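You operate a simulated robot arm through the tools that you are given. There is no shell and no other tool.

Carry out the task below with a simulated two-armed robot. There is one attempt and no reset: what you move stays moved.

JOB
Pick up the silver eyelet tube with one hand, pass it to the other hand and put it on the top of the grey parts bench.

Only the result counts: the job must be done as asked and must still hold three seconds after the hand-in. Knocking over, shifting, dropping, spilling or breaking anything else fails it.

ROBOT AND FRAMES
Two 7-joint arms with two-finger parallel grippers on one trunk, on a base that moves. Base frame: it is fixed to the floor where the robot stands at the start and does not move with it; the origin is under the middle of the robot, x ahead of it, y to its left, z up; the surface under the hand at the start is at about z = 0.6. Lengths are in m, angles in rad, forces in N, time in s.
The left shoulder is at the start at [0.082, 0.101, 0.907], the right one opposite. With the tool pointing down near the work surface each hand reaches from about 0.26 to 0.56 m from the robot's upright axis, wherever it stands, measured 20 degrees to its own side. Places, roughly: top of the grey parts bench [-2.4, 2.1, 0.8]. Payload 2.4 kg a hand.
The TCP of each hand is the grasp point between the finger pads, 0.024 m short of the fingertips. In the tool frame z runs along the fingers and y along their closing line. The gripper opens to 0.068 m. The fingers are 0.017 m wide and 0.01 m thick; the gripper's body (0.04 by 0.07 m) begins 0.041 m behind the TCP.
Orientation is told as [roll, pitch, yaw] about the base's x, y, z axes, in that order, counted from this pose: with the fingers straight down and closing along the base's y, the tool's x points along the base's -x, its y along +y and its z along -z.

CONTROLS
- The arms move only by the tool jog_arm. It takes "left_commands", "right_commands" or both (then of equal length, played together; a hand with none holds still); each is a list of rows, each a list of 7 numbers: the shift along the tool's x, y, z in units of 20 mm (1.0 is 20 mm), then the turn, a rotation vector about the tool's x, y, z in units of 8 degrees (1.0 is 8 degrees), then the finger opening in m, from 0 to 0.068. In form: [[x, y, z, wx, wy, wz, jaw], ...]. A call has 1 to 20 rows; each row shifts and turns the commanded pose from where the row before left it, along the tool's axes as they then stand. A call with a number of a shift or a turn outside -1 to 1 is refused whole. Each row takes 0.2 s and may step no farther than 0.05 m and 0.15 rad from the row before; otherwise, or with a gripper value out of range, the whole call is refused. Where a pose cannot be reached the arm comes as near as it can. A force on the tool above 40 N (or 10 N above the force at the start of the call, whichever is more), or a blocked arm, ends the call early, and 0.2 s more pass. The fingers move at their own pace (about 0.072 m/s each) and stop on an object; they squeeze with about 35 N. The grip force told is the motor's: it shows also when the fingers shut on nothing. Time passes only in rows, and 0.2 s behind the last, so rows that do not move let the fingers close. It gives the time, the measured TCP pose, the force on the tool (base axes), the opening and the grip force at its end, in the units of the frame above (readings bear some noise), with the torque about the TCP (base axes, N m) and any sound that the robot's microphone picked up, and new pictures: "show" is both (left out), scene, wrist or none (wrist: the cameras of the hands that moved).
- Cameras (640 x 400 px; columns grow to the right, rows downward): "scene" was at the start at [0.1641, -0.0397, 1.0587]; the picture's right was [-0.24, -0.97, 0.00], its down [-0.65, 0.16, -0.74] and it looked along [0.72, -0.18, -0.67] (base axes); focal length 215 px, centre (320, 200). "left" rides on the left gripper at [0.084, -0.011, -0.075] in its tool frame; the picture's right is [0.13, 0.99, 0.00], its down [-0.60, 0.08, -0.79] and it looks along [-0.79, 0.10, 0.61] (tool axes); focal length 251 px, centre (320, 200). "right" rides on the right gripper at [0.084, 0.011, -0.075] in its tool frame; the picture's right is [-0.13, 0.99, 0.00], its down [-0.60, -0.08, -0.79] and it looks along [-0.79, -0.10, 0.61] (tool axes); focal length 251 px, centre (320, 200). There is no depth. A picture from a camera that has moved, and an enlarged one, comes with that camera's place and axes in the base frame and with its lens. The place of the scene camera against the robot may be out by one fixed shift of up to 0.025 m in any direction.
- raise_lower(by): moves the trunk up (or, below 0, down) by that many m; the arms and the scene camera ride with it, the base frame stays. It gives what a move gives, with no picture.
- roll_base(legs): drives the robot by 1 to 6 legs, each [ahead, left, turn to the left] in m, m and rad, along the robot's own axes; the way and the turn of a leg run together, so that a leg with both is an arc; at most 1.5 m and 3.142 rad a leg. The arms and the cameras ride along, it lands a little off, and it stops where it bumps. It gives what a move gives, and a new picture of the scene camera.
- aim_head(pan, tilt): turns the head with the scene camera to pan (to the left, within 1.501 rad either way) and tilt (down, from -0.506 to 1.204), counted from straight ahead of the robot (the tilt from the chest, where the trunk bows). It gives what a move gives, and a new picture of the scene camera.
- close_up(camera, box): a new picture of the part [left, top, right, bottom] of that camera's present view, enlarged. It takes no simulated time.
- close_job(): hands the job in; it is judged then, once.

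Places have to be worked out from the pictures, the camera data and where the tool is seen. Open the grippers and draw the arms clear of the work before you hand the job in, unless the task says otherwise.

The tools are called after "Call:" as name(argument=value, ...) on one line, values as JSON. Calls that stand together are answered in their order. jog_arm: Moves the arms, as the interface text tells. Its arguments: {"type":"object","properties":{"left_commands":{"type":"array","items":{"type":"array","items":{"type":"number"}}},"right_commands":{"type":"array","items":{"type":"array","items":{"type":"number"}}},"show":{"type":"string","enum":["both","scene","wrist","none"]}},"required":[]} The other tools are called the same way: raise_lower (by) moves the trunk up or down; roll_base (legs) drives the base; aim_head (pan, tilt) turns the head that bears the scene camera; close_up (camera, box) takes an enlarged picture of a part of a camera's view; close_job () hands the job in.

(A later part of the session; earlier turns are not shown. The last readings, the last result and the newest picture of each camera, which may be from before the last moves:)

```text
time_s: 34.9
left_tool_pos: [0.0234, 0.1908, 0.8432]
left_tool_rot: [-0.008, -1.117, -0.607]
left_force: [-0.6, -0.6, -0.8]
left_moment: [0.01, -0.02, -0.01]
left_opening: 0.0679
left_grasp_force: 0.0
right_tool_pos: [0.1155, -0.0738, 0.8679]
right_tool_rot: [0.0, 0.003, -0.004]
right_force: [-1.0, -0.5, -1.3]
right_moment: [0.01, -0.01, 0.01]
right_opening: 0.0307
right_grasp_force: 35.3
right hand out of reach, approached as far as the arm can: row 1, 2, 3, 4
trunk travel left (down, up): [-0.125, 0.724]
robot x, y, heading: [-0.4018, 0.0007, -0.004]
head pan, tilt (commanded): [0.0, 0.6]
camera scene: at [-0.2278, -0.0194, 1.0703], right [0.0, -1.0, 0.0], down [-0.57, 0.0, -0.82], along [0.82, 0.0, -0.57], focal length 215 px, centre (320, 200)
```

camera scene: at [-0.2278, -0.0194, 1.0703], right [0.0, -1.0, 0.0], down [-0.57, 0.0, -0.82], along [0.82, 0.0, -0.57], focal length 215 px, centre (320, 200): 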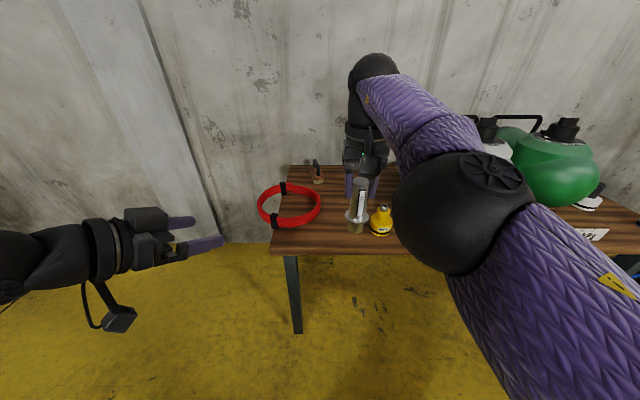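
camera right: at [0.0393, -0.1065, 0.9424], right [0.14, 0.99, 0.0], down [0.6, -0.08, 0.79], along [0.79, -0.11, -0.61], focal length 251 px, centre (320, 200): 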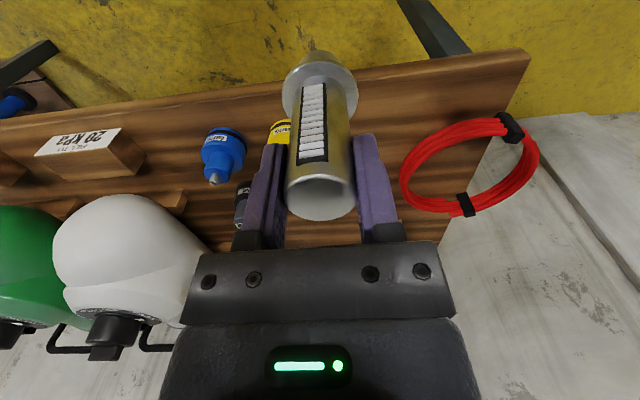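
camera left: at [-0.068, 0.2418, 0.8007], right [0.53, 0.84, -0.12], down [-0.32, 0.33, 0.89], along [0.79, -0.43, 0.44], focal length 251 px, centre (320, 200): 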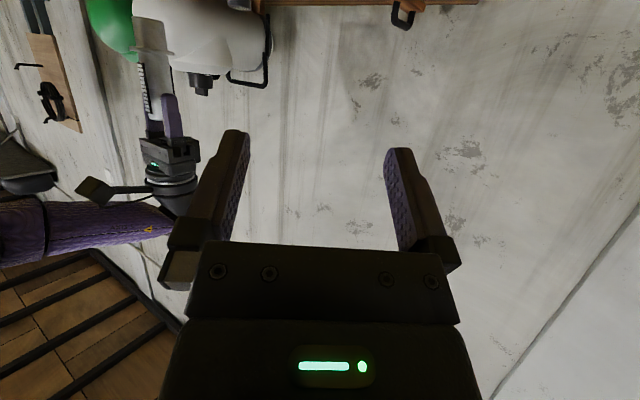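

The picture shows the right arm stretched out straight from shoulder to wrist, so it can't yield straight inward. I try a move across the arm's line, up and back, so that the elbow bends again.

Call:
jog_arm(right_commands=[[0.4, 0, -0.6, 0, 0, 0, 0], [0.4, 0, -0.6, 0, 0, 0, 0], [0.4, 0, -0.6, 0, 0, 0, 0], [0.4, 0, -0.6, 0, 0, 0, 0], [0.4, 0, -0.6, 0, 0, 0, 0]], show="scene")

```text
time_s: 36.0
left_tool_pos: [0.0237, 0.1908, 0.8426]
left_tool_rot: [-0.008, -1.116, -0.606]
left_force: [0.1, 1.0, -0.2]
left_moment: [0.0, -0.01, -0.01]
left_opening: 0.0683
left_grasp_force: 0.1
right_tool_pos: [0.0836, -0.0714, 0.9303]
right_tool_rot: [-0.001, 0.002, -0.007]
right_force: [0.8, 0.1, -1.6]
right_moment: [-0.01, -0.01, -0.01]
right_opening: 0.031
right_grasp_force: 35.1
right hand out of reach, approached as far as the arm can: row 1, 2, 4
trunk travel left (down, up): [-0.125, 0.724]
robot x, y, heading: [-0.3984, 0.0033, -0.003]
head pan, tilt (commanded): [0.0, 0.6]
camera scene: at [-0.2276, -0.0191, 1.0702], right [0.0, -1.0, 0.0], down [-0.57, 0.0, -0.82], along [0.82, 0.0, -0.57], focal length 215 px, centre (320, 200)
```

scene: 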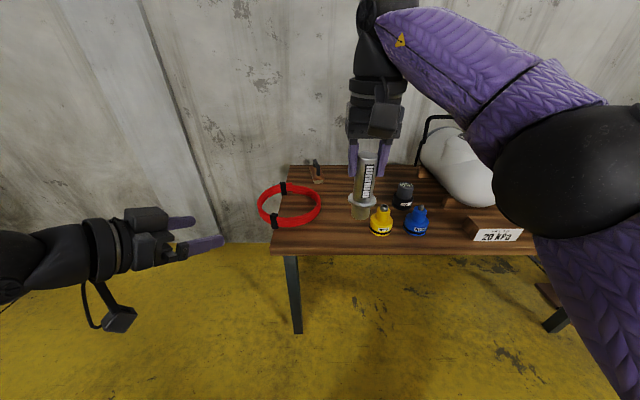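

That worked: the elbow has bent outward again. I now move the right hand to about (0.06, -0.13, 0.89), comfortably inside its reach.

Call:
jog_arm(right_commands=[[0.5, 0, 0, 0, 0, 0, 0], [0.5, -0.6, 0.2, 0, 0, 0, 0], [0.2, -0.8, 0.5, 0, 0, 0, 0], [0, -0.8, 0.6, 0, 0, 0, 0], [0, -0.8, 0.6, 0, 0, 0, 0]], show="both")

```text
time_s: 37.2
left_tool_pos: [0.023, 0.1909, 0.8441]
left_tool_rot: [-0.008, -1.116, -0.607]
left_force: [-0.7, -0.3, -0.1]
left_moment: [0.03, 0.01, 0.0]
left_opening: 0.068
left_grasp_force: 0.0
right_tool_pos: [0.0592, -0.1331, 0.8938]
right_tool_rot: [0.001, 0.001, -0.003]
right_force: [0.5, -0.1, -1.6]
right_moment: [0.03, -0.03, 0.02]
right_opening: 0.0308
right_grasp_force: 35.2
trunk travel left (down, up): [-0.125, 0.724]
robot x, y, heading: [-0.3968, 0.0005, -0.001]
head pan, tilt (commanded): [0.0, 0.6]
camera scene: at [-0.2279, -0.0194, 1.0703], right [0.0, -1.0, 0.0], down [-0.57, 0.0, -0.82], along [0.82, 0.0, -0.57], focal length 215 px, centre (320, 200)
camera right: at [-0.0248, -0.1227, 0.9682], right [0.13, 0.99, 0.0], down [0.6, -0.08, 0.79], along [0.79, -0.11, -0.61], focal length 251 px, centre (320, 200)
```

scene: 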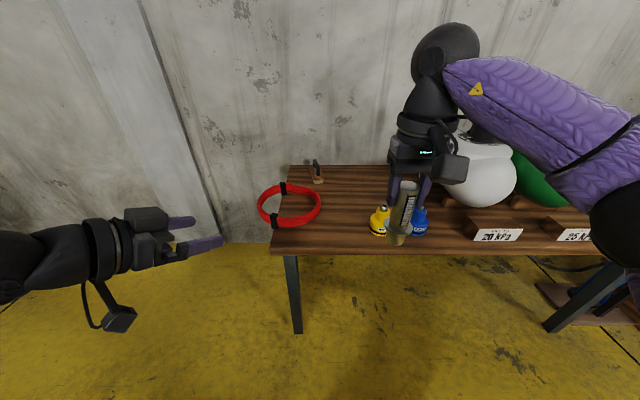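
right: 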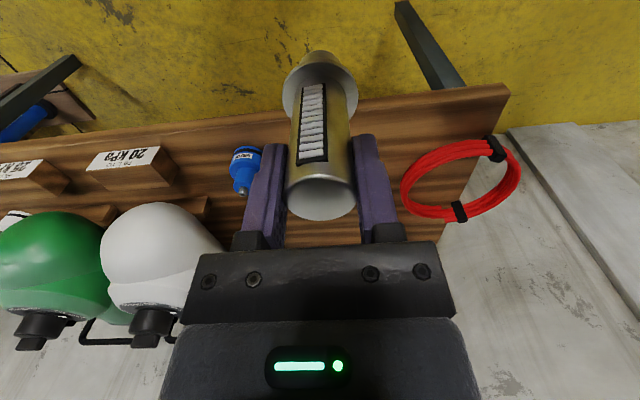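

The right hand now holds the tube at (0.059, -0.133, 0.894) with its elbow well out of the way. I bring the left hand to a waiting point about 7.5 cm behind and left of the tube, at the height of the free part of its body (z ≈ 0.848), fingers open.

Call:
jog_arm(left_commands=[[-0.232, -0.875, 0.442, 0, 0, 0, 0.068], [-0.232, -0.875, 0.442, 0, 0, 0, 0.068], [-0.232, -0.875, 0.442, 0, 0, 0, 0.068], [-0.232, -0.875, 0.442, 0, 0, 0, 0.068], [-0.232, -0.875, 0.442, 0, 0, 0, 0.068], [-0.232, -0.875, 0.442, 0, 0, 0, 0.068], [-0.232, -0.875, 0.442, 0, 0, 0, 0.068], [-0.232, -0.875, 0.442, 0, 0, 0, 0.068], [-0.232, -0.875, 0.442, 0, 0, 0, 0.068], [-0.232, -0.875, 0.442, 0, 0, 0, 0.068], [-0.232, -0.875, 0.442, 0, 0, 0, 0.068]], show="both")

```text
time_s: 39.6
left_tool_pos: [0.0023, -0.0281, 0.8468]
left_tool_rot: [-0.007, -1.117, -0.608]
left_force: [-0.2, 0.3, 0.5]
left_moment: [0.0, 0.02, 0.0]
left_opening: 0.0679
left_grasp_force: 0.2
right_tool_pos: [0.0585, -0.1325, 0.8928]
right_tool_rot: [0.002, 0.002, -0.001]
right_force: [-0.2, 0.2, -1.8]
right_moment: [0.03, 0.01, -0.02]
right_opening: 0.0311
right_grasp_force: 35.5
trunk travel left (down, up): [-0.125, 0.724]
robot x, y, heading: [-0.4022, 0.0012, -0.006]
head pan, tilt (commanded): [0.0, 0.6]
camera scene: at [-0.2278, -0.0195, 1.0703], right [0.0, -1.0, 0.0], down [-0.57, 0.0, -0.82], along [0.82, 0.0, -0.57], focal length 215 px, centre (320, 200)
camera left: at [-0.09, 0.0218, 0.8043], right [0.52, 0.84, -0.12], down [-0.32, 0.32, 0.89], along [0.79, -0.43, 0.44], focal length 251 px, centre (320, 200)
```

scene: 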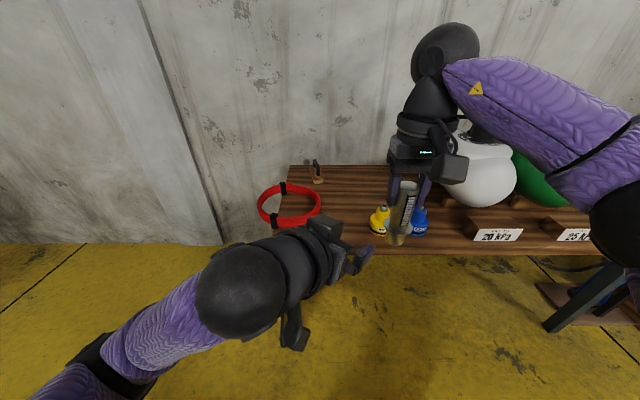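
left: 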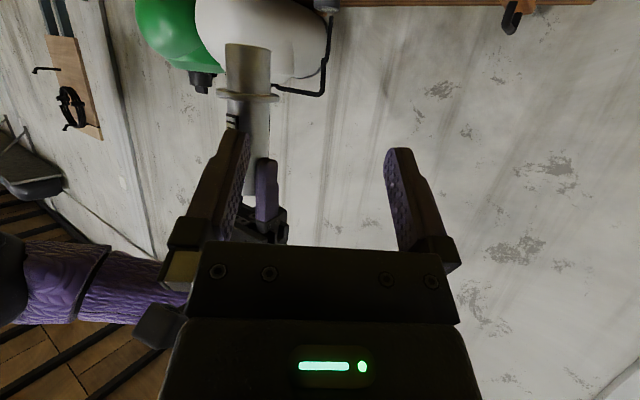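

The tube is in the left camera's view, slightly to the side of the fingers as expected. I finish the move to the waiting point.

Call:
jog_arm(left_commands=[[-0.232, -0.875, 0.442, 0, 0, 0, 0.068], [-0.232, -0.875, 0.442, 0, 0, 0, 0.068], [-0.232, -0.875, 0.442, 0, 0, 0, 0.068]], show="both")

```text
time_s: 40.5
left_tool_pos: [-0.0053, -0.0886, 0.8473]
left_tool_rot: [-0.006, -1.117, -0.61]
left_force: [-0.4, 0.6, 0.2]
left_moment: [-0.01, 0.02, 0.01]
left_opening: 0.0681
left_grasp_force: 0.0
right_tool_pos: [0.0603, -0.1321, 0.8934]
right_tool_rot: [0.0, 0.0, -0.002]
right_force: [0.1, 0.8, -1.2]
right_moment: [-0.02, 0.0, -0.01]
right_opening: 0.031
right_grasp_force: 35.1
trunk travel left (down, up): [-0.125, 0.724]
robot x, y, heading: [-0.3982, 0.0009, -0.006]
head pan, tilt (commanded): [0.0, 0.6]
camera scene: at [-0.2278, -0.0195, 1.0703], right [0.0, -1.0, 0.0], down [-0.57, 0.0, -0.82], along [0.82, 0.0, -0.57], focal length 215 px, centre (320, 200)
camera left: at [-0.0967, -0.0384, 0.8049], right [0.53, 0.84, -0.12], down [-0.32, 0.32, 0.89], along [0.79, -0.43, 0.44], focal length 251 px, centre (320, 200)
```

scene: 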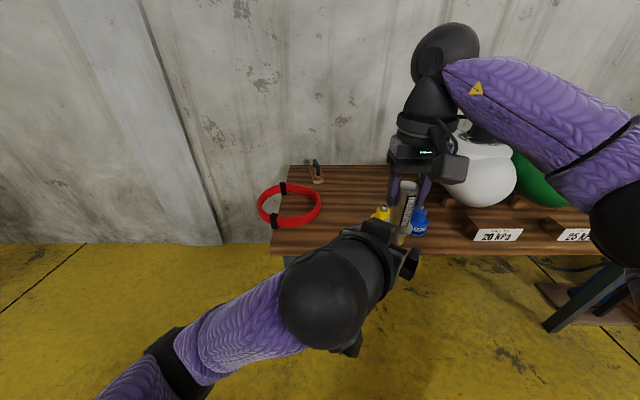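
left: 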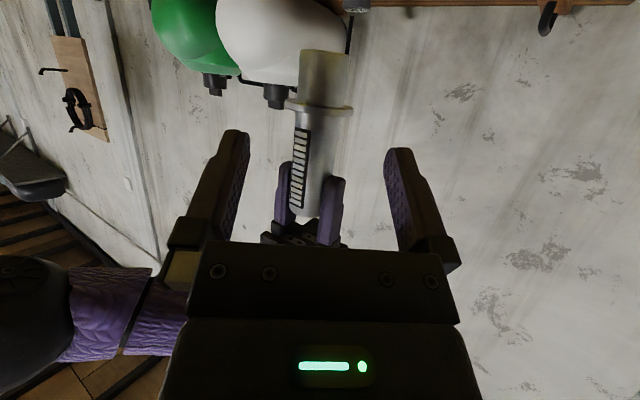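

The left camera puts the flange at about z = 0.824 and the right fingertips at about 0.870, so the free part of the body lies between them, and the tube is laterally centred within 2 mm. I move the left hand straight in by about 7.9 cm with the fingers open.

Call:
jog_arm(left_commands=[[-0.355, 0.017, 0.702, 0, 0, 0, 0.068], [-0.355, 0.017, 0.702, 0, 0, 0, 0.068], [-0.355, 0.017, 0.702, 0, 0, 0, 0.068], [-0.355, 0.017, 0.702, 0, 0, 0, 0.068], [-0.355, 0.017, 0.702, 0, 0, 0, 0.068]], show="both")

```text
time_s: 41.7
left_tool_pos: [0.0595, -0.1338, 0.8489]
left_tool_rot: [-0.008, -1.117, -0.613]
left_force: [-11.2, 2.3, -1.7]
left_moment: [-0.2, -0.61, 0.27]
left_opening: 0.068
left_grasp_force: 0.1
right_tool_pos: [0.0608, -0.1354, 0.8931]
right_tool_rot: [0.0, -0.009, -0.019]
right_force: [9.8, -2.6, -0.2]
right_moment: [0.1, 0.15, -0.28]
right_opening: 0.0309
right_grasp_force: 35.5
trunk travel left (down, up): [-0.125, 0.724]
robot x, y, heading: [-0.3977, 0.0023, -0.01]
head pan, tilt (commanded): [0.0, 0.6]
stopped in row 5 (left hand): the force on the tool passed its limit at 48 N (the readings are from after the stop); the commanded pose is now the measured one
camera scene: at [-0.2278, -0.0195, 1.0703], right [0.0, -1.0, 0.0], down [-0.57, 0.0, -0.82], along [0.82, 0.0, -0.57], focal length 215 px, centre (320, 200)
camera left: at [-0.033, -0.0834, 0.8062], right [0.53, 0.84, -0.12], down [-0.32, 0.33, 0.89], along [0.79, -0.43, 0.44], focal length 251 px, centre (320, 200)
```

scene: 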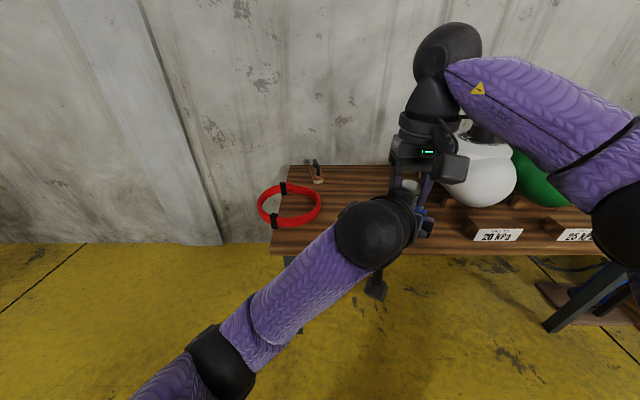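
left: 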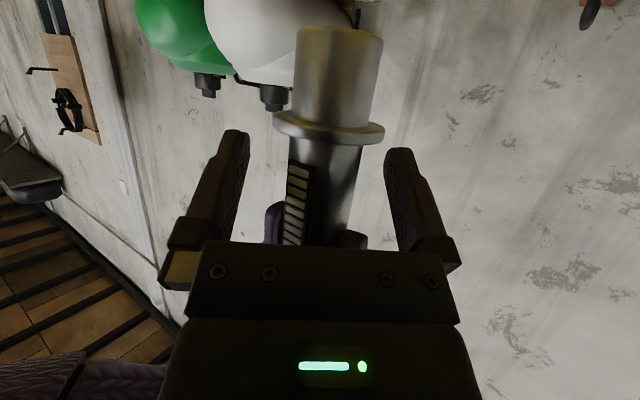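

The left hand stopped on light contact. The force pair and the right hand's moment point to its palm edge touching the right hand's left finger, not the tube. I back off 6 mm along the approach direction, so the tube will sit slightly nearer the left fingertips.

Call:
jog_arm(left_commands=[[0.066, 0, -0.135, 0, 0, 0, 0.068], [0.066, 0, -0.135, 0, 0, 0, 0.068], [0, 0, 0, 0, 0, 0, 0.068]], show="both")

Call:
close_up(camera="scene", box=[360, 130, 480, 250])

Call:
close_up(camera="right", box=[200, 0, 440, 260])

```text
time_s: 42.5
left_tool_pos: [0.0542, -0.1294, 0.8484]
left_tool_rot: [-0.01, -1.116, -0.612]
left_force: [-1.1, 0.0, -0.6]
left_moment: [0.03, 0.01, 0.0]
left_opening: 0.068
left_grasp_force: 0.0
right_tool_pos: [0.0606, -0.137, 0.8925]
right_tool_rot: [-0.001, -0.007, -0.018]
right_force: [-0.6, 0.1, -2.5]
right_moment: [0.03, 0.03, -0.01]
right_opening: 0.0311
right_grasp_force: 35.3
trunk travel left (down, up): [-0.125, 0.724]
robot x, y, heading: [-0.4023, -0.0018, -0.002]
head pan, tilt (commanded): [0.0, 0.6]
camera scene: at [-0.2278, -0.0196, 1.0703], right [0.0, -1.0, 0.0], down [-0.57, 0.0, -0.82], along [0.82, 0.0, -0.57], focal length 215 px, centre (320, 200)
camera left: at [-0.0377, -0.0794, 0.8061], right [0.53, 0.84, -0.12], down [-0.32, 0.33, 0.89], along [0.79, -0.43, 0.44], focal length 251 px, centre (320, 200)
```

scene: 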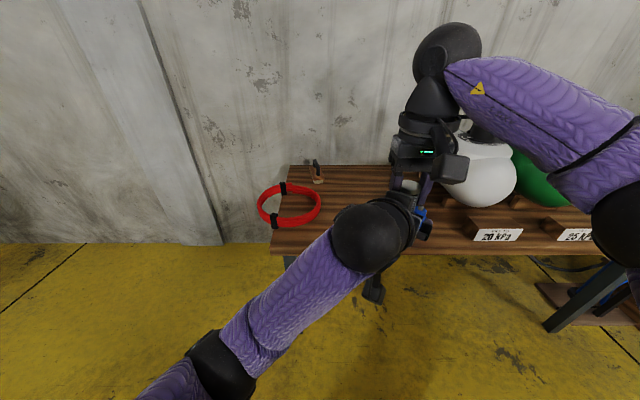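
left: 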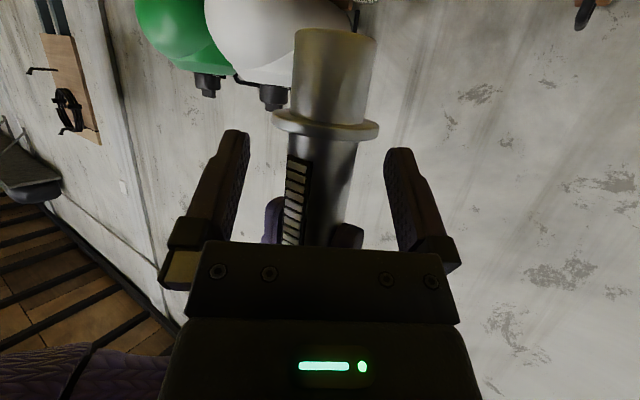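

```text
3.33 times, centred on (420, 190) of scene
camera zoom: at [-0.2278, -0.0196, 1.0703], right [0.0, -1.0, 0.0], down [-0.57, 0.0, -0.82], along [0.82, 0.0, -0.57], focal length 718 px, centre (-13, 233)
```

zoom: 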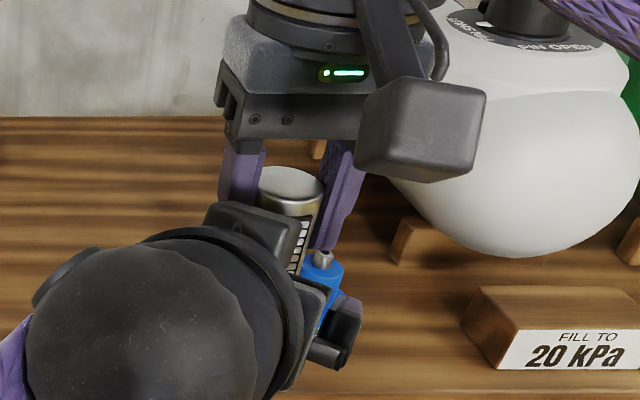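

```text
1.54 times, centred on (320, 130) of right
camera zoom: at [-0.0232, -0.1241, 0.9679], right [0.15, 0.99, 0.0], down [0.6, -0.09, 0.8], along [0.79, -0.12, -0.6], focal length 387 px, centre (320, 308)
```

zoom: 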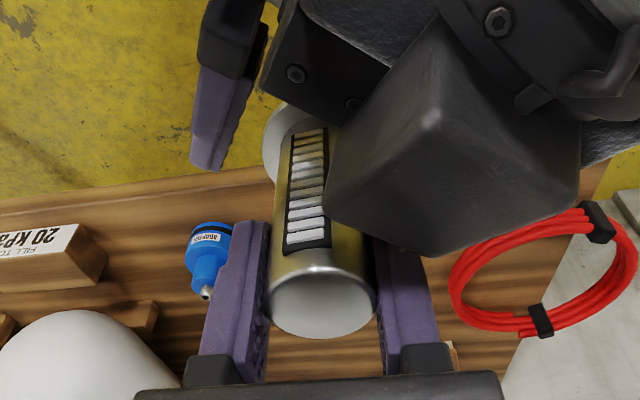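

In the enlarged views a block on top of the left gripper sits just clear of the right hand's finger now. The tube is centred between the left fingers within about 1 mm and about 9 mm ahead of the left TCP, so I close the left fingers on it.

Call:
jog_arm(left_commands=[[0, 0, 0, 0, 0, 0, 0.05], [0, 0, 0, 0, 0, 0, 0.036], [0, 0, 0, 0, 0, 0, 0.024], [0, 0, 0, 0, 0, 0, 0.0], [0, 0, 0, 0, 0, 0, 0.0], [0, 0, 0, 0, 0, 0, 0.0]], show="both")

```text
time_s: 43.9
left_tool_pos: [0.053, -0.1298, 0.8492]
left_tool_rot: [-0.009, -1.118, -0.61]
left_force: [-1.4, 1.9, -0.4]
left_moment: [-0.14, -0.39, 0.02]
left_opening: 0.0306
left_grasp_force: 35.2
right_tool_pos: [0.0614, -0.1361, 0.8933]
right_tool_rot: [-0.002, -0.007, -0.017]
right_force: [1.1, -2.5, -1.0]
right_moment: [0.07, 0.35, -0.06]
right_opening: 0.0313
right_grasp_force: 35.4
trunk travel left (down, up): [-0.125, 0.724]
robot x, y, heading: [-0.4015, 0.002, -0.002]
head pan, tilt (commanded): [0.0, 0.6]
camera scene: at [-0.2278, -0.0196, 1.0703], right [0.0, -1.0, 0.0], down [-0.57, 0.0, -0.82], along [0.82, 0.0, -0.57], focal length 215 px, centre (320, 200)
camera left: at [-0.0377, -0.0794, 0.806], right [0.53, 0.84, -0.12], down [-0.32, 0.33, 0.89], along [0.79, -0.43, 0.44], focal length 251 px, centre (320, 200)
```

scene: 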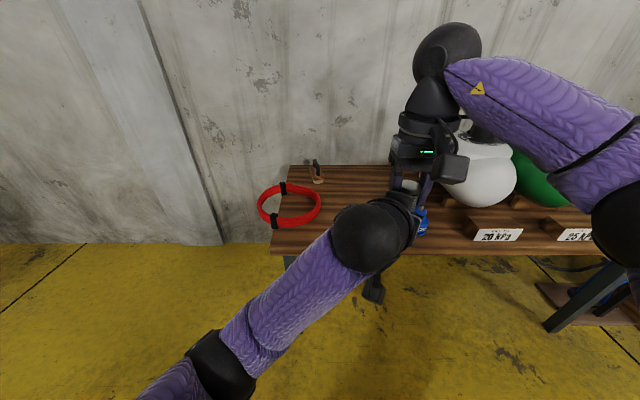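
left: 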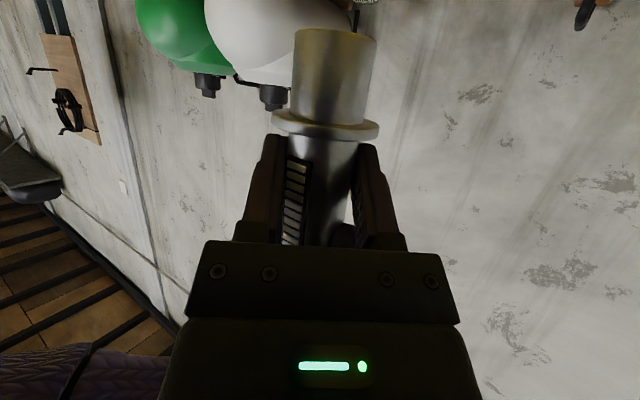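

The left hand now holds the tube with 35 N at 0.0306 m, and both hands have it. I open the right fingers only to about 0.046 m, because the left gripper block is near, and check that the tube stays put.

Call:
jog_arm(right_commands=[[0, 0, 0, 0, 0, 0, 0.036], [0, 0, 0, 0, 0, 0, 0.041], [0, 0, 0, 0, 0, 0, 0.046], [0, 0, 0, 0, 0, 0, 0.046]], show="both")

```text
time_s: 44.9
left_tool_pos: [0.0542, -0.1311, 0.8498]
left_tool_rot: [-0.009, -1.116, -0.61]
left_force: [0.1, 0.6, -0.5]
left_moment: [-0.02, 0.03, 0.01]
left_opening: 0.031
left_grasp_force: 34.6
right_tool_pos: [0.0595, -0.1348, 0.8929]
right_tool_rot: [-0.002, -0.006, -0.017]
right_force: [-0.7, -0.2, 0.5]
right_moment: [0.01, 0.02, -0.02]
right_opening: 0.0458
right_grasp_force: 0.0
trunk travel left (down, up): [-0.125, 0.724]
robot x, y, heading: [-0.3997, 0.0028, -0.003]
head pan, tilt (commanded): [0.0, 0.6]
camera scene: at [-0.2278, -0.0196, 1.0703], right [0.0, -1.0, 0.0], down [-0.57, 0.0, -0.82], along [0.82, 0.0, -0.57], focal length 215 px, centre (320, 200)
camera right: at [-0.0232, -0.1241, 0.9679], right [0.15, 0.99, 0.0], down [0.6, -0.09, 0.8], along [0.79, -0.12, -0.6], focal length 251 px, centre (320, 200)
```

scene: 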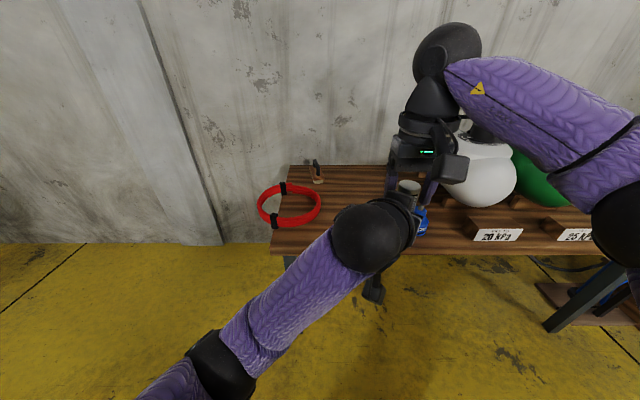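
right: 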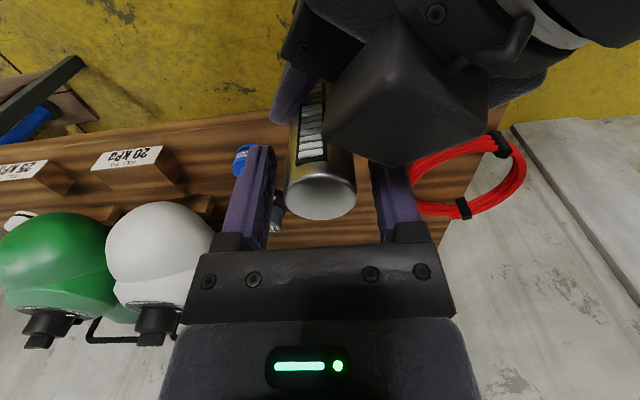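

The tube stays steady in the left hand and the right gripper is free of load. I raise the right hand by 5 cm so its fingers clear the tube top, then move it away to the right.

Call:
jog_arm(right_commands=[[0, 0, -0.6, 0, 0, 0, 0.046], [0, 0, -0.7, 0, 0, 0, 0.046], [0, 0, -0.7, 0, 0, 0, 0.046], [0, 0, -0.6, 0, 0, 0, 0.046], [0, -0.8, 0, 0, 0, 0, 0.046], [0, -1, 0, 0, 0, 0, 0.046], [0, -1, 0, 0, 0, 0, 0.046], [0, -1, 0, 0, 0, 0, 0.046], [0, -1, 0, 0, 0, 0, 0.046], [0, -1, 0, 0, 0, 0, 0.046]], show="both")

```text
time_s: 47.1
left_tool_pos: [0.0532, -0.13, 0.8474]
left_tool_rot: [-0.009, -1.117, -0.61]
left_force: [0.7, 0.5, -0.3]
left_moment: [-0.01, 0.03, 0.04]
left_opening: 0.0307
left_grasp_force: 35.4
right_tool_pos: [0.0576, -0.2513, 0.944]
right_tool_rot: [-0.002, -0.007, -0.018]
right_force: [-0.5, 0.1, 0.3]
right_moment: [0.01, 0.01, -0.01]
right_opening: 0.0461
right_grasp_force: 0.0
trunk travel left (down, up): [-0.125, 0.724]
robot x, y, heading: [-0.4002, 0.0011, -0.006]
head pan, tilt (commanded): [0.0, 0.6]
camera scene: at [-0.2278, -0.0195, 1.0703], right [0.0, -1.0, 0.0], down [-0.57, 0.0, -0.82], along [0.82, 0.0, -0.57], focal length 215 px, centre (320, 200)
camera right: at [-0.0259, -0.2409, 1.0188], right [0.15, 0.99, 0.0], down [0.6, -0.09, 0.8], along [0.79, -0.12, -0.6], focal length 251 px, centre (320, 200)
```

scene: 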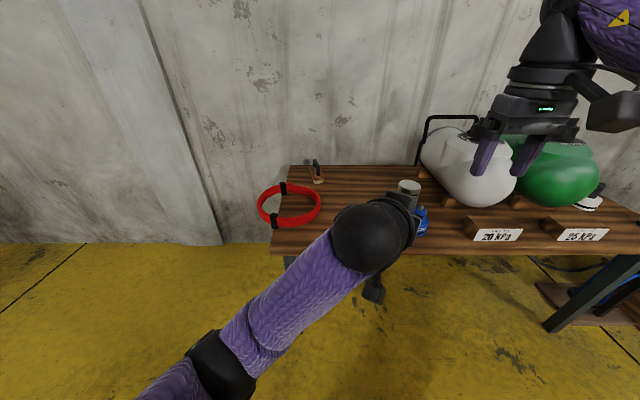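
right: 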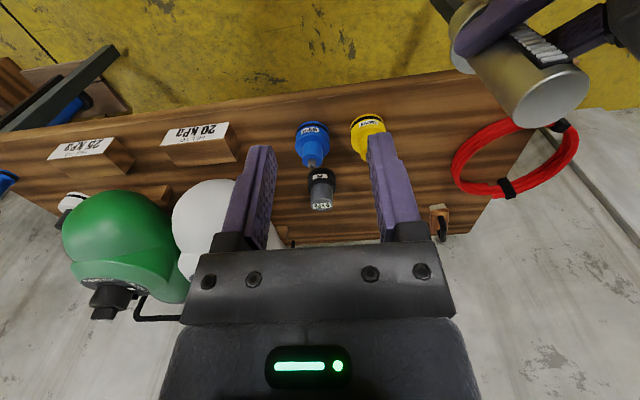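

The pass is complete: the left hand alone holds the tube. I now carry the left hand over to the robot's left side and draw the right hand back, ready for driving.

Call:
jog_arm(left_commands=[[0.2625, 0.854, -0.535, 0, 0, 0, 0], [0.2625, 0.854, -0.535, 0, 0, 0, 0], [0.2625, 0.854, -0.535, 0, 0, 0, 0], [0.2625, 0.854, -0.535, 0, 0, 0, 0], [0.2625, 0.854, -0.535, 0, 0, 0, 0], [0.2625, 0.854, -0.535, 0, 0, 0, 0], [0.2625, 0.854, -0.535, 0, 0, 0, 0], [0.2625, 0.854, -0.535, 0, 0, 0, 0], [0.2625, 0.854, -0.535, 0, 0, 0, 0], [0.2625, 0.854, -0.535, 0, 0, 0, 0], [0.2625, 0.854, -0.535, 0, 0, 0, 0], [0.2625, 0.854, -0.535, 0, 0, 0, 0]], right_commands=[[0.4, -0.15, 0.15, 0, 0, 0, 0.046], [0.4, -0.15, 0.15, 0, 0, 0, 0.046], [0.4, -0.15, 0.15, 0, 0, 0, 0.046], [0.4, -0.15, 0.15, 0, 0, 0, 0.046], [0.4, -0.15, 0.15, 0, 0, 0, 0.046], [0.4, -0.15, 0.15, 0, 0, 0, 0.046], [0.4, -0.15, 0.15, 0, 0, 0, 0.046], [0.4, -0.15, 0.15, 0, 0, 0, 0.046], [0.4, -0.15, 0.15, 0, 0, 0, 0.046], [0.4, -0.15, 0.15, 0, 0, 0, 0.046], [0.4, -0.15, 0.15, 0, 0, 0, 0.046], [0.4, -0.15, 0.15, 0, 0, 0, 0.046]], show="both")

```text
time_s: 49.7
left_tool_pos: [0.055, 0.119, 0.8478]
left_tool_rot: [-0.008, -1.117, -0.61]
left_force: [0.1, 0.1, -0.7]
left_moment: [0.01, 0.04, 0.0]
left_opening: 0.0308
left_grasp_force: 35.0
right_tool_pos: [-0.0386, -0.2841, 0.9081]
right_tool_rot: [-0.001, -0.008, -0.018]
right_force: [-0.1, 0.0, -0.3]
right_moment: [-0.02, -0.04, -0.02]
right_opening: 0.046
right_grasp_force: 0.0
trunk travel left (down, up): [-0.125, 0.724]
robot x, y, heading: [-0.3989, 0.0033, -0.002]
head pan, tilt (commanded): [0.0, 0.6]
camera scene: at [-0.2278, -0.0196, 1.0703], right [0.0, -1.0, 0.0], down [-0.57, 0.0, -0.82], along [0.82, 0.0, -0.57], focal length 215 px, centre (320, 200)
camera right: at [-0.1227, -0.2741, 0.9833], right [0.15, 0.99, 0.0], down [0.6, -0.09, 0.8], along [0.79, -0.12, -0.6], focal length 251 px, centre (320, 200)
camera left: at [-0.0357, 0.1702, 0.8051], right [0.53, 0.84, -0.12], down [-0.32, 0.33, 0.89], along [0.79, -0.43, 0.44], focal length 251 px, centre (320, 200)
```

scene: 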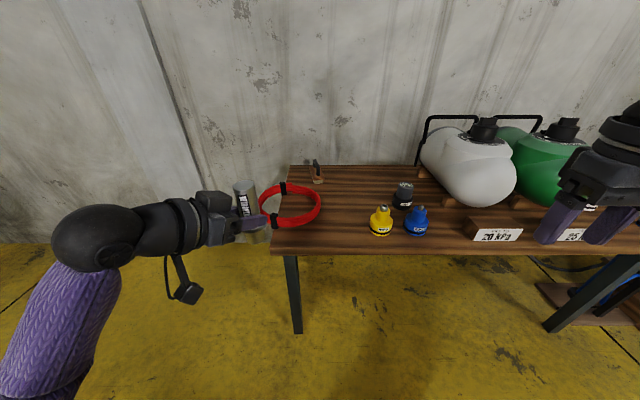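
right: 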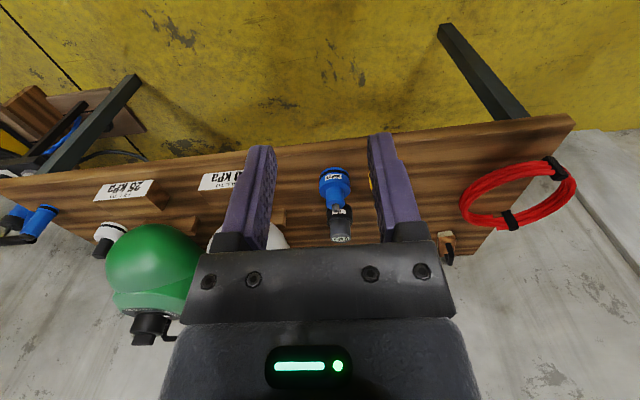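
left: 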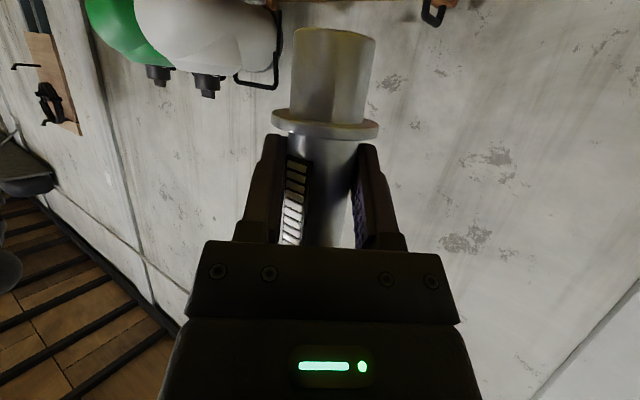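

The tube hangs steadily in the left hand. I turn the robot 90° to the left on the spot to look toward the grey bench; the reach circle of about 0.5 m stays clear of the table 0.65 m away.

Call:
roll_base(legs=[[0, 0, 1.57]])

Call:
aim_head(pan=0.7, tilt=0.25)

```text
time_s: 54.0
left_tool_pos: [-0.53, 0.452, 0.8482]
left_tool_rot: [-0.009, -1.117, 0.986]
left_force: [0.5, -1.4, 0.8]
left_moment: [-0.08, 0.01, 0.01]
left_opening: 0.0307
left_grasp_force: 35.0
right_tool_pos: [-0.1222, 0.3684, 0.9088]
right_tool_rot: [-0.001, -0.009, 1.579]
right_force: [0.1, 0.9, -0.1]
right_moment: [0.01, -0.01, 0.01]
right_opening: 0.0461
right_grasp_force: 0.0
trunk travel left (down, up): [-0.125, 0.724]
robot x, y, heading: [-0.3997, 0.0001, 1.59]
head pan, tilt (commanded): [0.0, 0.6]
camera scene: at [-0.4147, 0.1642, 1.0703], right [1.0, 0.02, 0.0], down [0.01, -0.57, -0.82], along [-0.02, 0.82, -0.57], focal length 215 px, centre (320, 200)
```

scene: 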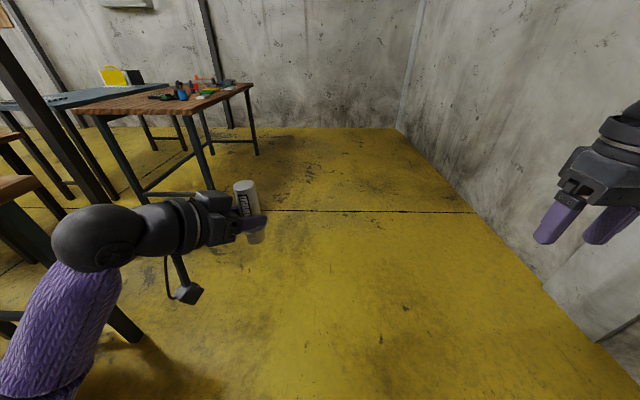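

```text
time_s: 55.1
left_tool_pos: [-0.5287, 0.4528, 0.849]
left_tool_rot: [-0.009, -1.116, 0.986]
left_force: [-0.3, -0.2, -0.3]
left_moment: [-0.01, 0.03, -0.03]
left_opening: 0.0304
left_grasp_force: 34.8
right_tool_pos: [-0.1224, 0.3681, 0.9101]
right_tool_rot: [-0.002, -0.006, 1.579]
right_force: [0.2, -0.5, 1.1]
right_moment: [0.03, 0.01, -0.03]
right_opening: 0.0461
right_grasp_force: 0.2
trunk travel left (down, up): [-0.125, 0.724]
robot x, y, heading: [-0.4018, -0.0005, 1.59]
head pan, tilt (commanded): [0.7, 0.25]
camera scene: at [-0.4745, 0.146, 1.1025], right [0.75, 0.66, 0.0], down [0.16, -0.19, -0.97], along [-0.64, 0.73, -0.25], focal length 215 px, centre (320, 200)
```

scene: 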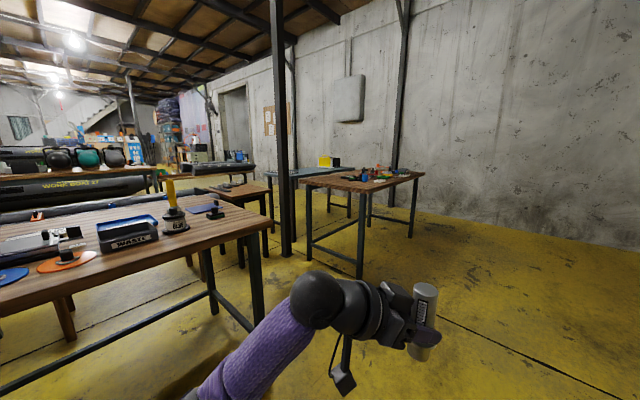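

I see a wooden bench close on the left, a pillar, a wooden parts table, and a grey-blue topped table with a yellow item behind it. I enlarge that part to locate the grey bench, its legs and the pillar.

Call:
close_up(camera="scene", box=[230, 130, 430, 290])

Call:
close_up(camera="scene", box=[0, 130, 280, 320])

```text
2.50 times, centred on (330, 210) of scene
camera zoom: at [-0.4745, 0.146, 1.1025], right [0.75, 0.66, 0.0], down [0.16, -0.19, -0.97], along [-0.64, 0.73, -0.25], focal length 538 px, centre (295, 175)
```

zoom: 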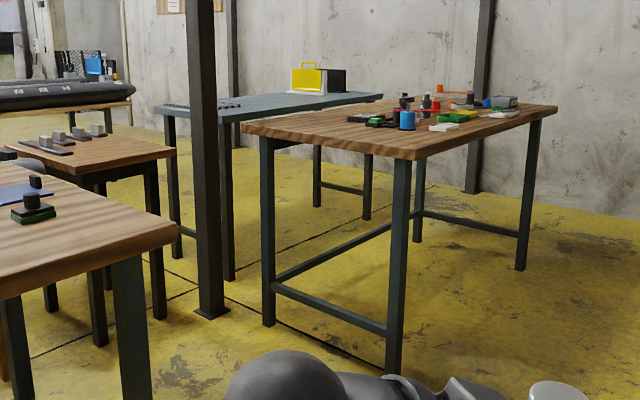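

```text
2.11 times, centred on (140, 225) of scene
camera zoom: at [-0.4745, 0.146, 1.1025], right [0.75, 0.66, 0.0], down [0.16, -0.19, -0.97], along [-0.64, 0.73, -0.25], focal length 453 px, centre (699, 147)
```

zoom: 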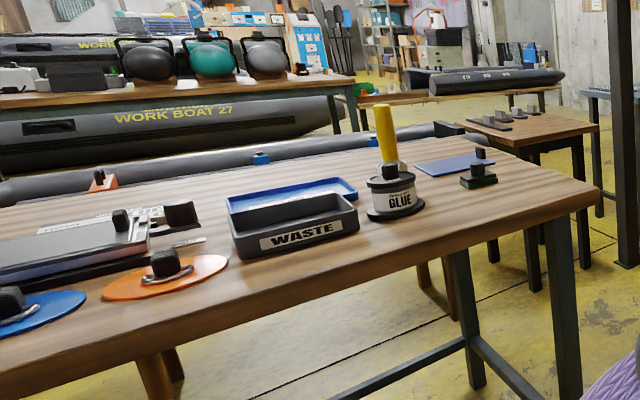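

From these views I place the grey bench at x ≈ -2.7 to -2.2, y ≈ 1.6 to 2.9, with a wooden table and a pillar on its near side and a small table south of it. The way round seems to be along the far wall to the north, so I raise the trunk to carry the arms above table height and drive up the aisle.

Call:
raise_lower(by=0.3)

Call:
roll_base(legs=[[1.3, -0.05, 0], [1.2, 0, 0]])

```text
time_s: 58.1
left_tool_pos: [-0.5292, 0.4539, 1.1487]
left_tool_rot: [-0.009, -1.118, 0.987]
left_force: [-0.7, -0.1, -1.1]
left_moment: [0.02, 0.04, 0.01]
left_opening: 0.0306
left_grasp_force: 34.8
right_tool_pos: [-0.1224, 0.3682, 1.2092]
right_tool_rot: [-0.001, -0.007, 1.577]
right_force: [0.3, 0.5, -0.4]
right_moment: [0.01, 0.0, -0.01]
right_opening: 0.0462
right_grasp_force: 0.1
trunk travel left (down, up): [-0.425, 0.425]
robot x, y, heading: [-0.3965, 0.0008, 1.589]
head pan, tilt (commanded): [0.7, 0.25]
```

```text
time_s: 70.3
left_tool_pos: [-0.4908, 2.9631, 1.1481]
left_tool_rot: [-0.007, -1.118, 0.955]
left_force: [0.2, 0.2, -1.9]
left_moment: [-0.01, 0.03, 0.0]
left_opening: 0.0309
left_grasp_force: 35.0
right_tool_pos: [-0.0865, 2.8661, 1.2096]
right_tool_rot: [-0.001, -0.006, 1.546]
right_force: [-0.7, 0.2, -1.0]
right_moment: [0.0, 0.0, 0.01]
right_opening: 0.0458
right_grasp_force: 0.0
trunk travel left (down, up): [-0.425, 0.425]
robot x, y, heading: [-0.3776, 2.5075, 1.558]
head pan, tilt (commanded): [0.7, 0.25]
camera scene: at [-0.4454, 2.5884, 1.4072], right [0.77, 0.64, 0.0], down [0.16, -0.19, -0.97], along [-0.62, 0.75, -0.25], focal length 215 px, centre (320, 200)
```

scene: 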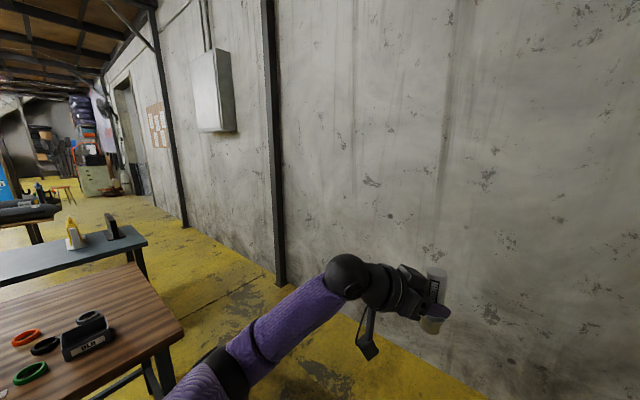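

I'm at (-0.38, 2.51). The wall stands at about y = 3.85 and the north edges of the tables at about 2.8 to 2.9, leaving a passage of about 0.9 m. I turn to face west and look along it before going in.

Call:
roll_base(legs=[[0, 0, 1.58]])

Call:
aim_head(pan=0.0, tilt=0.35)

```text
time_s: 74.6
left_tool_pos: [-0.8287, 2.3847, 1.1479]
left_tool_rot: [-0.009, -1.116, 2.541]
left_force: [0.9, 0.1, -1.0]
left_moment: [-0.01, -0.01, 0.01]
left_opening: 0.0307
left_grasp_force: 35.5
right_tool_pos: [-0.7385, 2.7892, 1.2091]
right_tool_rot: [-0.002, -0.006, 3.135]
right_force: [0.1, 0.2, 0.0]
right_moment: [0.03, 0.02, -0.01]
right_opening: 0.046
right_grasp_force: 0.1
trunk travel left (down, up): [-0.425, 0.425]
robot x, y, heading: [-0.3715, 2.5085, -3.135]
head pan, tilt (commanded): [0.7, 0.25]
camera scene: at [-0.4859, 2.4269, 1.4072], right [-0.65, 0.76, 0.0], down [0.19, 0.16, -0.97], along [-0.74, -0.63, -0.25], focal length 215 px, centre (320, 200)
```

scene: 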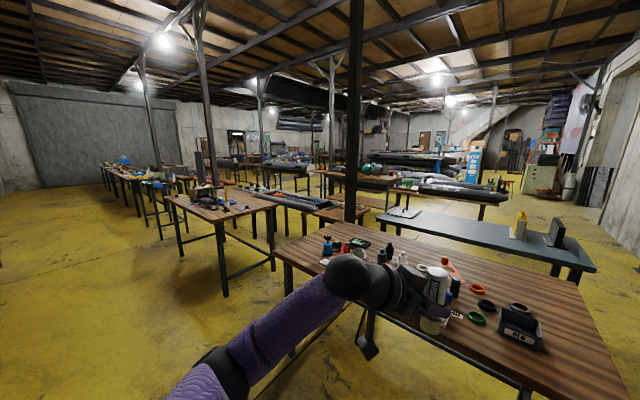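

```text
time_s: 75.7
left_tool_pos: [-0.8288, 2.3839, 1.1471]
left_tool_rot: [-0.008, -1.118, 2.54]
left_force: [0.8, 0.6, -2.6]
left_moment: [-0.01, -0.06, 0.04]
left_opening: 0.0307
left_grasp_force: 35.0
right_tool_pos: [-0.7384, 2.7902, 1.2102]
right_tool_rot: [-0.002, -0.007, 3.135]
right_force: [0.4, 0.1, -0.4]
right_moment: [-0.01, 0.0, 0.0]
right_opening: 0.046
right_grasp_force: 0.0
trunk travel left (down, up): [-0.425, 0.425]
robot x, y, heading: [-0.371, 2.5094, -3.138]
head pan, tilt (commanded): [0.0, 0.351]
camera scene: at [-0.5079, 2.487, 1.3978], right [-0.01, 1.0, 0.0], down [0.34, 0.0, -0.94], along [-0.94, -0.01, -0.34], focal length 215 px, centre (320, 200)
```

scene: 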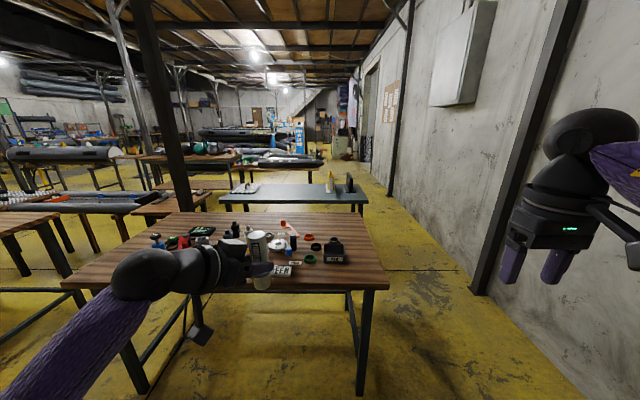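

I'm now facing west, with the grey bench beyond the wooden table. I enlarge the picture to see which things stand on the grey bench and how much floor there is on its far side.

Call:
close_up(camera="scene", box=[190, 140, 410, 280])

Call:
close_up(camera="scene", box=[200, 165, 390, 225])

```text
2.86 times, centred on (300, 210) of scene
camera zoom: at [-0.5079, 2.487, 1.3978], right [-0.01, 1.0, 0.0], down [0.34, 0.0, -0.94], along [-0.94, -0.01, -0.34], focal length 615 px, centre (377, 171)
```

zoom: 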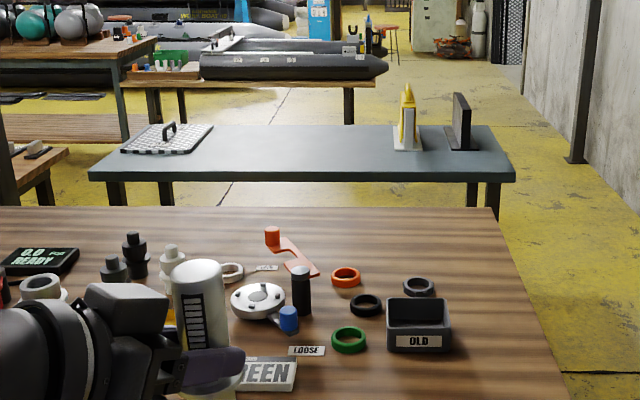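

```text
3.37 times, centred on (295, 195) of scene
camera zoom: at [-0.5079, 2.487, 1.3978], right [-0.01, 1.0, 0.0], down [0.34, 0.0, -0.94], along [-0.94, -0.01, -0.34], focal length 725 px, centre (404, 217)
```

zoom: 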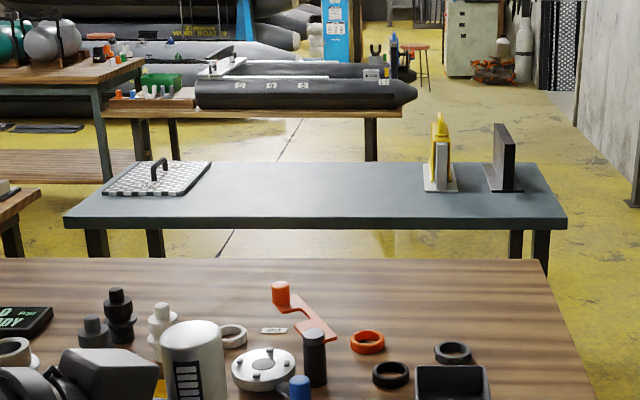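

The grey bench top spans about x -2.65 to -2.17 and y 1.63 to 2.85. A plate with a handle sits at its south end and a yellow stand and a black holder at its north end, with the middle free, and there is a wide aisle west of it. I check how far my right arm sticks out before entering the passage.

Call:
aim_head(pan=-0.9, tilt=0.5)

Call:
aim_head(pan=0.9, tilt=0.5)

```text
time_s: 76.8
left_tool_pos: [-0.8287, 2.3848, 1.1478]
left_tool_rot: [-0.008, -1.117, 2.54]
left_force: [-1.1, 0.0, -1.7]
left_moment: [-0.03, -0.03, -0.02]
left_opening: 0.0308
left_grasp_force: 35.3
right_tool_pos: [-0.739, 2.7897, 1.2096]
right_tool_rot: [-0.003, -0.006, 3.135]
right_force: [0.2, -0.1, 0.3]
right_moment: [0.02, -0.01, 0.0]
right_opening: 0.046
right_grasp_force: 0.1
trunk travel left (down, up): [-0.425, 0.425]
robot x, y, heading: [-0.3736, 2.5098, -3.135]
head pan, tilt (commanded): [-0.901, 0.499]
camera scene: at [-0.4718, 2.5585, 1.3841], right [0.78, 0.63, 0.0], down [0.3, -0.37, -0.88], along [-0.55, 0.68, -0.48], focal length 215 px, centre (320, 200)
```

scene: 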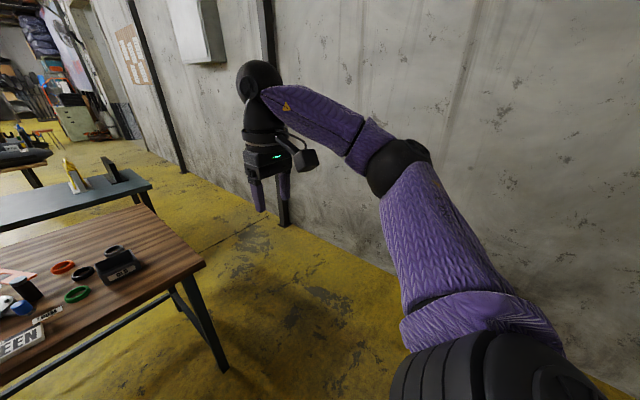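

```text
time_s: 78.7
left_tool_pos: [-0.8293, 2.3849, 1.1486]
left_tool_rot: [-0.009, -1.117, 2.542]
left_force: [0.2, -1.0, -1.2]
left_moment: [0.0, -0.01, 0.01]
left_opening: 0.0307
left_grasp_force: 35.3
right_tool_pos: [-0.7382, 2.7901, 1.209]
right_tool_rot: [-0.002, -0.007, 3.136]
right_force: [0.3, 0.3, 0.1]
right_moment: [0.01, -0.01, -0.02]
right_opening: 0.0461
right_grasp_force: 0.1
trunk travel left (down, up): [-0.425, 0.425]
robot x, y, heading: [-0.3744, 2.5088, -3.136]
head pan, tilt (commanded): [0.901, 0.499]
camera scene: at [-0.471, 2.416, 1.3841], right [-0.79, 0.62, 0.0], down [0.3, 0.38, -0.88], along [-0.54, -0.69, -0.48], focal length 215 px, centre (320, 200)
```

scene: 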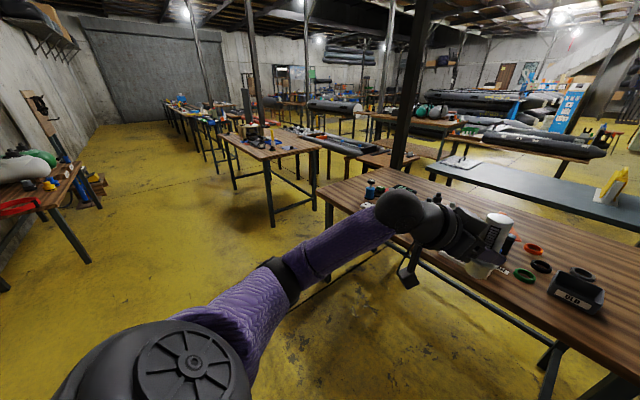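

The right elbow sticks out to about 0.5 m on my right, which is too close to the wall columns. I tuck the right hand in front, closer to the middle, so the elbow comes inward before I enter the passage.

Call:
jog_arm(right_commands=[[-0.59, 0.9, 0, 0, 0, 0, 0.046], [-0.59, 0.9, 0, 0, 0, 0, 0.046], [-0.59, 0.9, 0, 0, 0, 0, 0.046], [-0.59, 0.9, 0, 0, 0, 0, 0.046], [-0.59, 0.9, 0, 0, 0, 0, 0.046], [-0.59, 0.9, 0, 0, 0, 0, 0.046], [-0.59, 0.9, 0, 0, 0, 0, 0.046], [-0.59, 0.9, 0, 0, 0, 0, 0.046]], show="none")

Call:
aim_head(pan=-0.7, tilt=0.5)

```text
time_s: 80.5
left_tool_pos: [-0.8294, 2.3843, 1.1477]
left_tool_rot: [-0.008, -1.116, 2.542]
left_force: [-1.0, 0.1, -1.6]
left_moment: [0.01, -0.01, -0.02]
left_opening: 0.0307
left_grasp_force: 34.8
right_tool_pos: [-0.8343, 2.6456, 1.2093]
right_tool_rot: [-0.002, -0.007, 3.135]
right_force: [0.0, 0.3, 0.3]
right_moment: [0.01, -0.01, 0.01]
right_opening: 0.0461
right_grasp_force: 0.0
trunk travel left (down, up): [-0.425, 0.425]
robot x, y, heading: [-0.3737, 2.5075, -3.137]
head pan, tilt (commanded): [0.901, 0.499]
```

```text
time_s: 82.1
left_tool_pos: [-0.8293, 2.3855, 1.1477]
left_tool_rot: [-0.009, -1.117, 2.54]
left_force: [0.2, -0.1, -1.9]
left_moment: [-0.01, -0.01, -0.02]
left_opening: 0.0305
left_grasp_force: 34.8
right_tool_pos: [-0.8343, 2.647, 1.2082]
right_tool_rot: [-0.003, -0.007, 3.135]
right_force: [-0.4, 0.1, 0.2]
right_moment: [0.01, -0.02, -0.01]
right_opening: 0.046
right_grasp_force: 0.0
trunk travel left (down, up): [-0.425, 0.425]
robot x, y, heading: [-0.3745, 2.5078, -3.138]
head pan, tilt (commanded): [-0.7, 0.499]
camera scene: at [-0.4848, 2.5456, 1.3841], right [0.64, 0.77, 0.0], down [0.37, -0.31, -0.88], along [-0.67, 0.56, -0.48], focal length 215 px, centre (320, 200)
```

scene: 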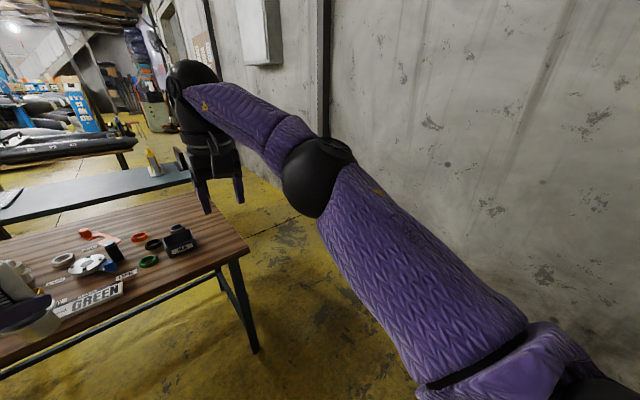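

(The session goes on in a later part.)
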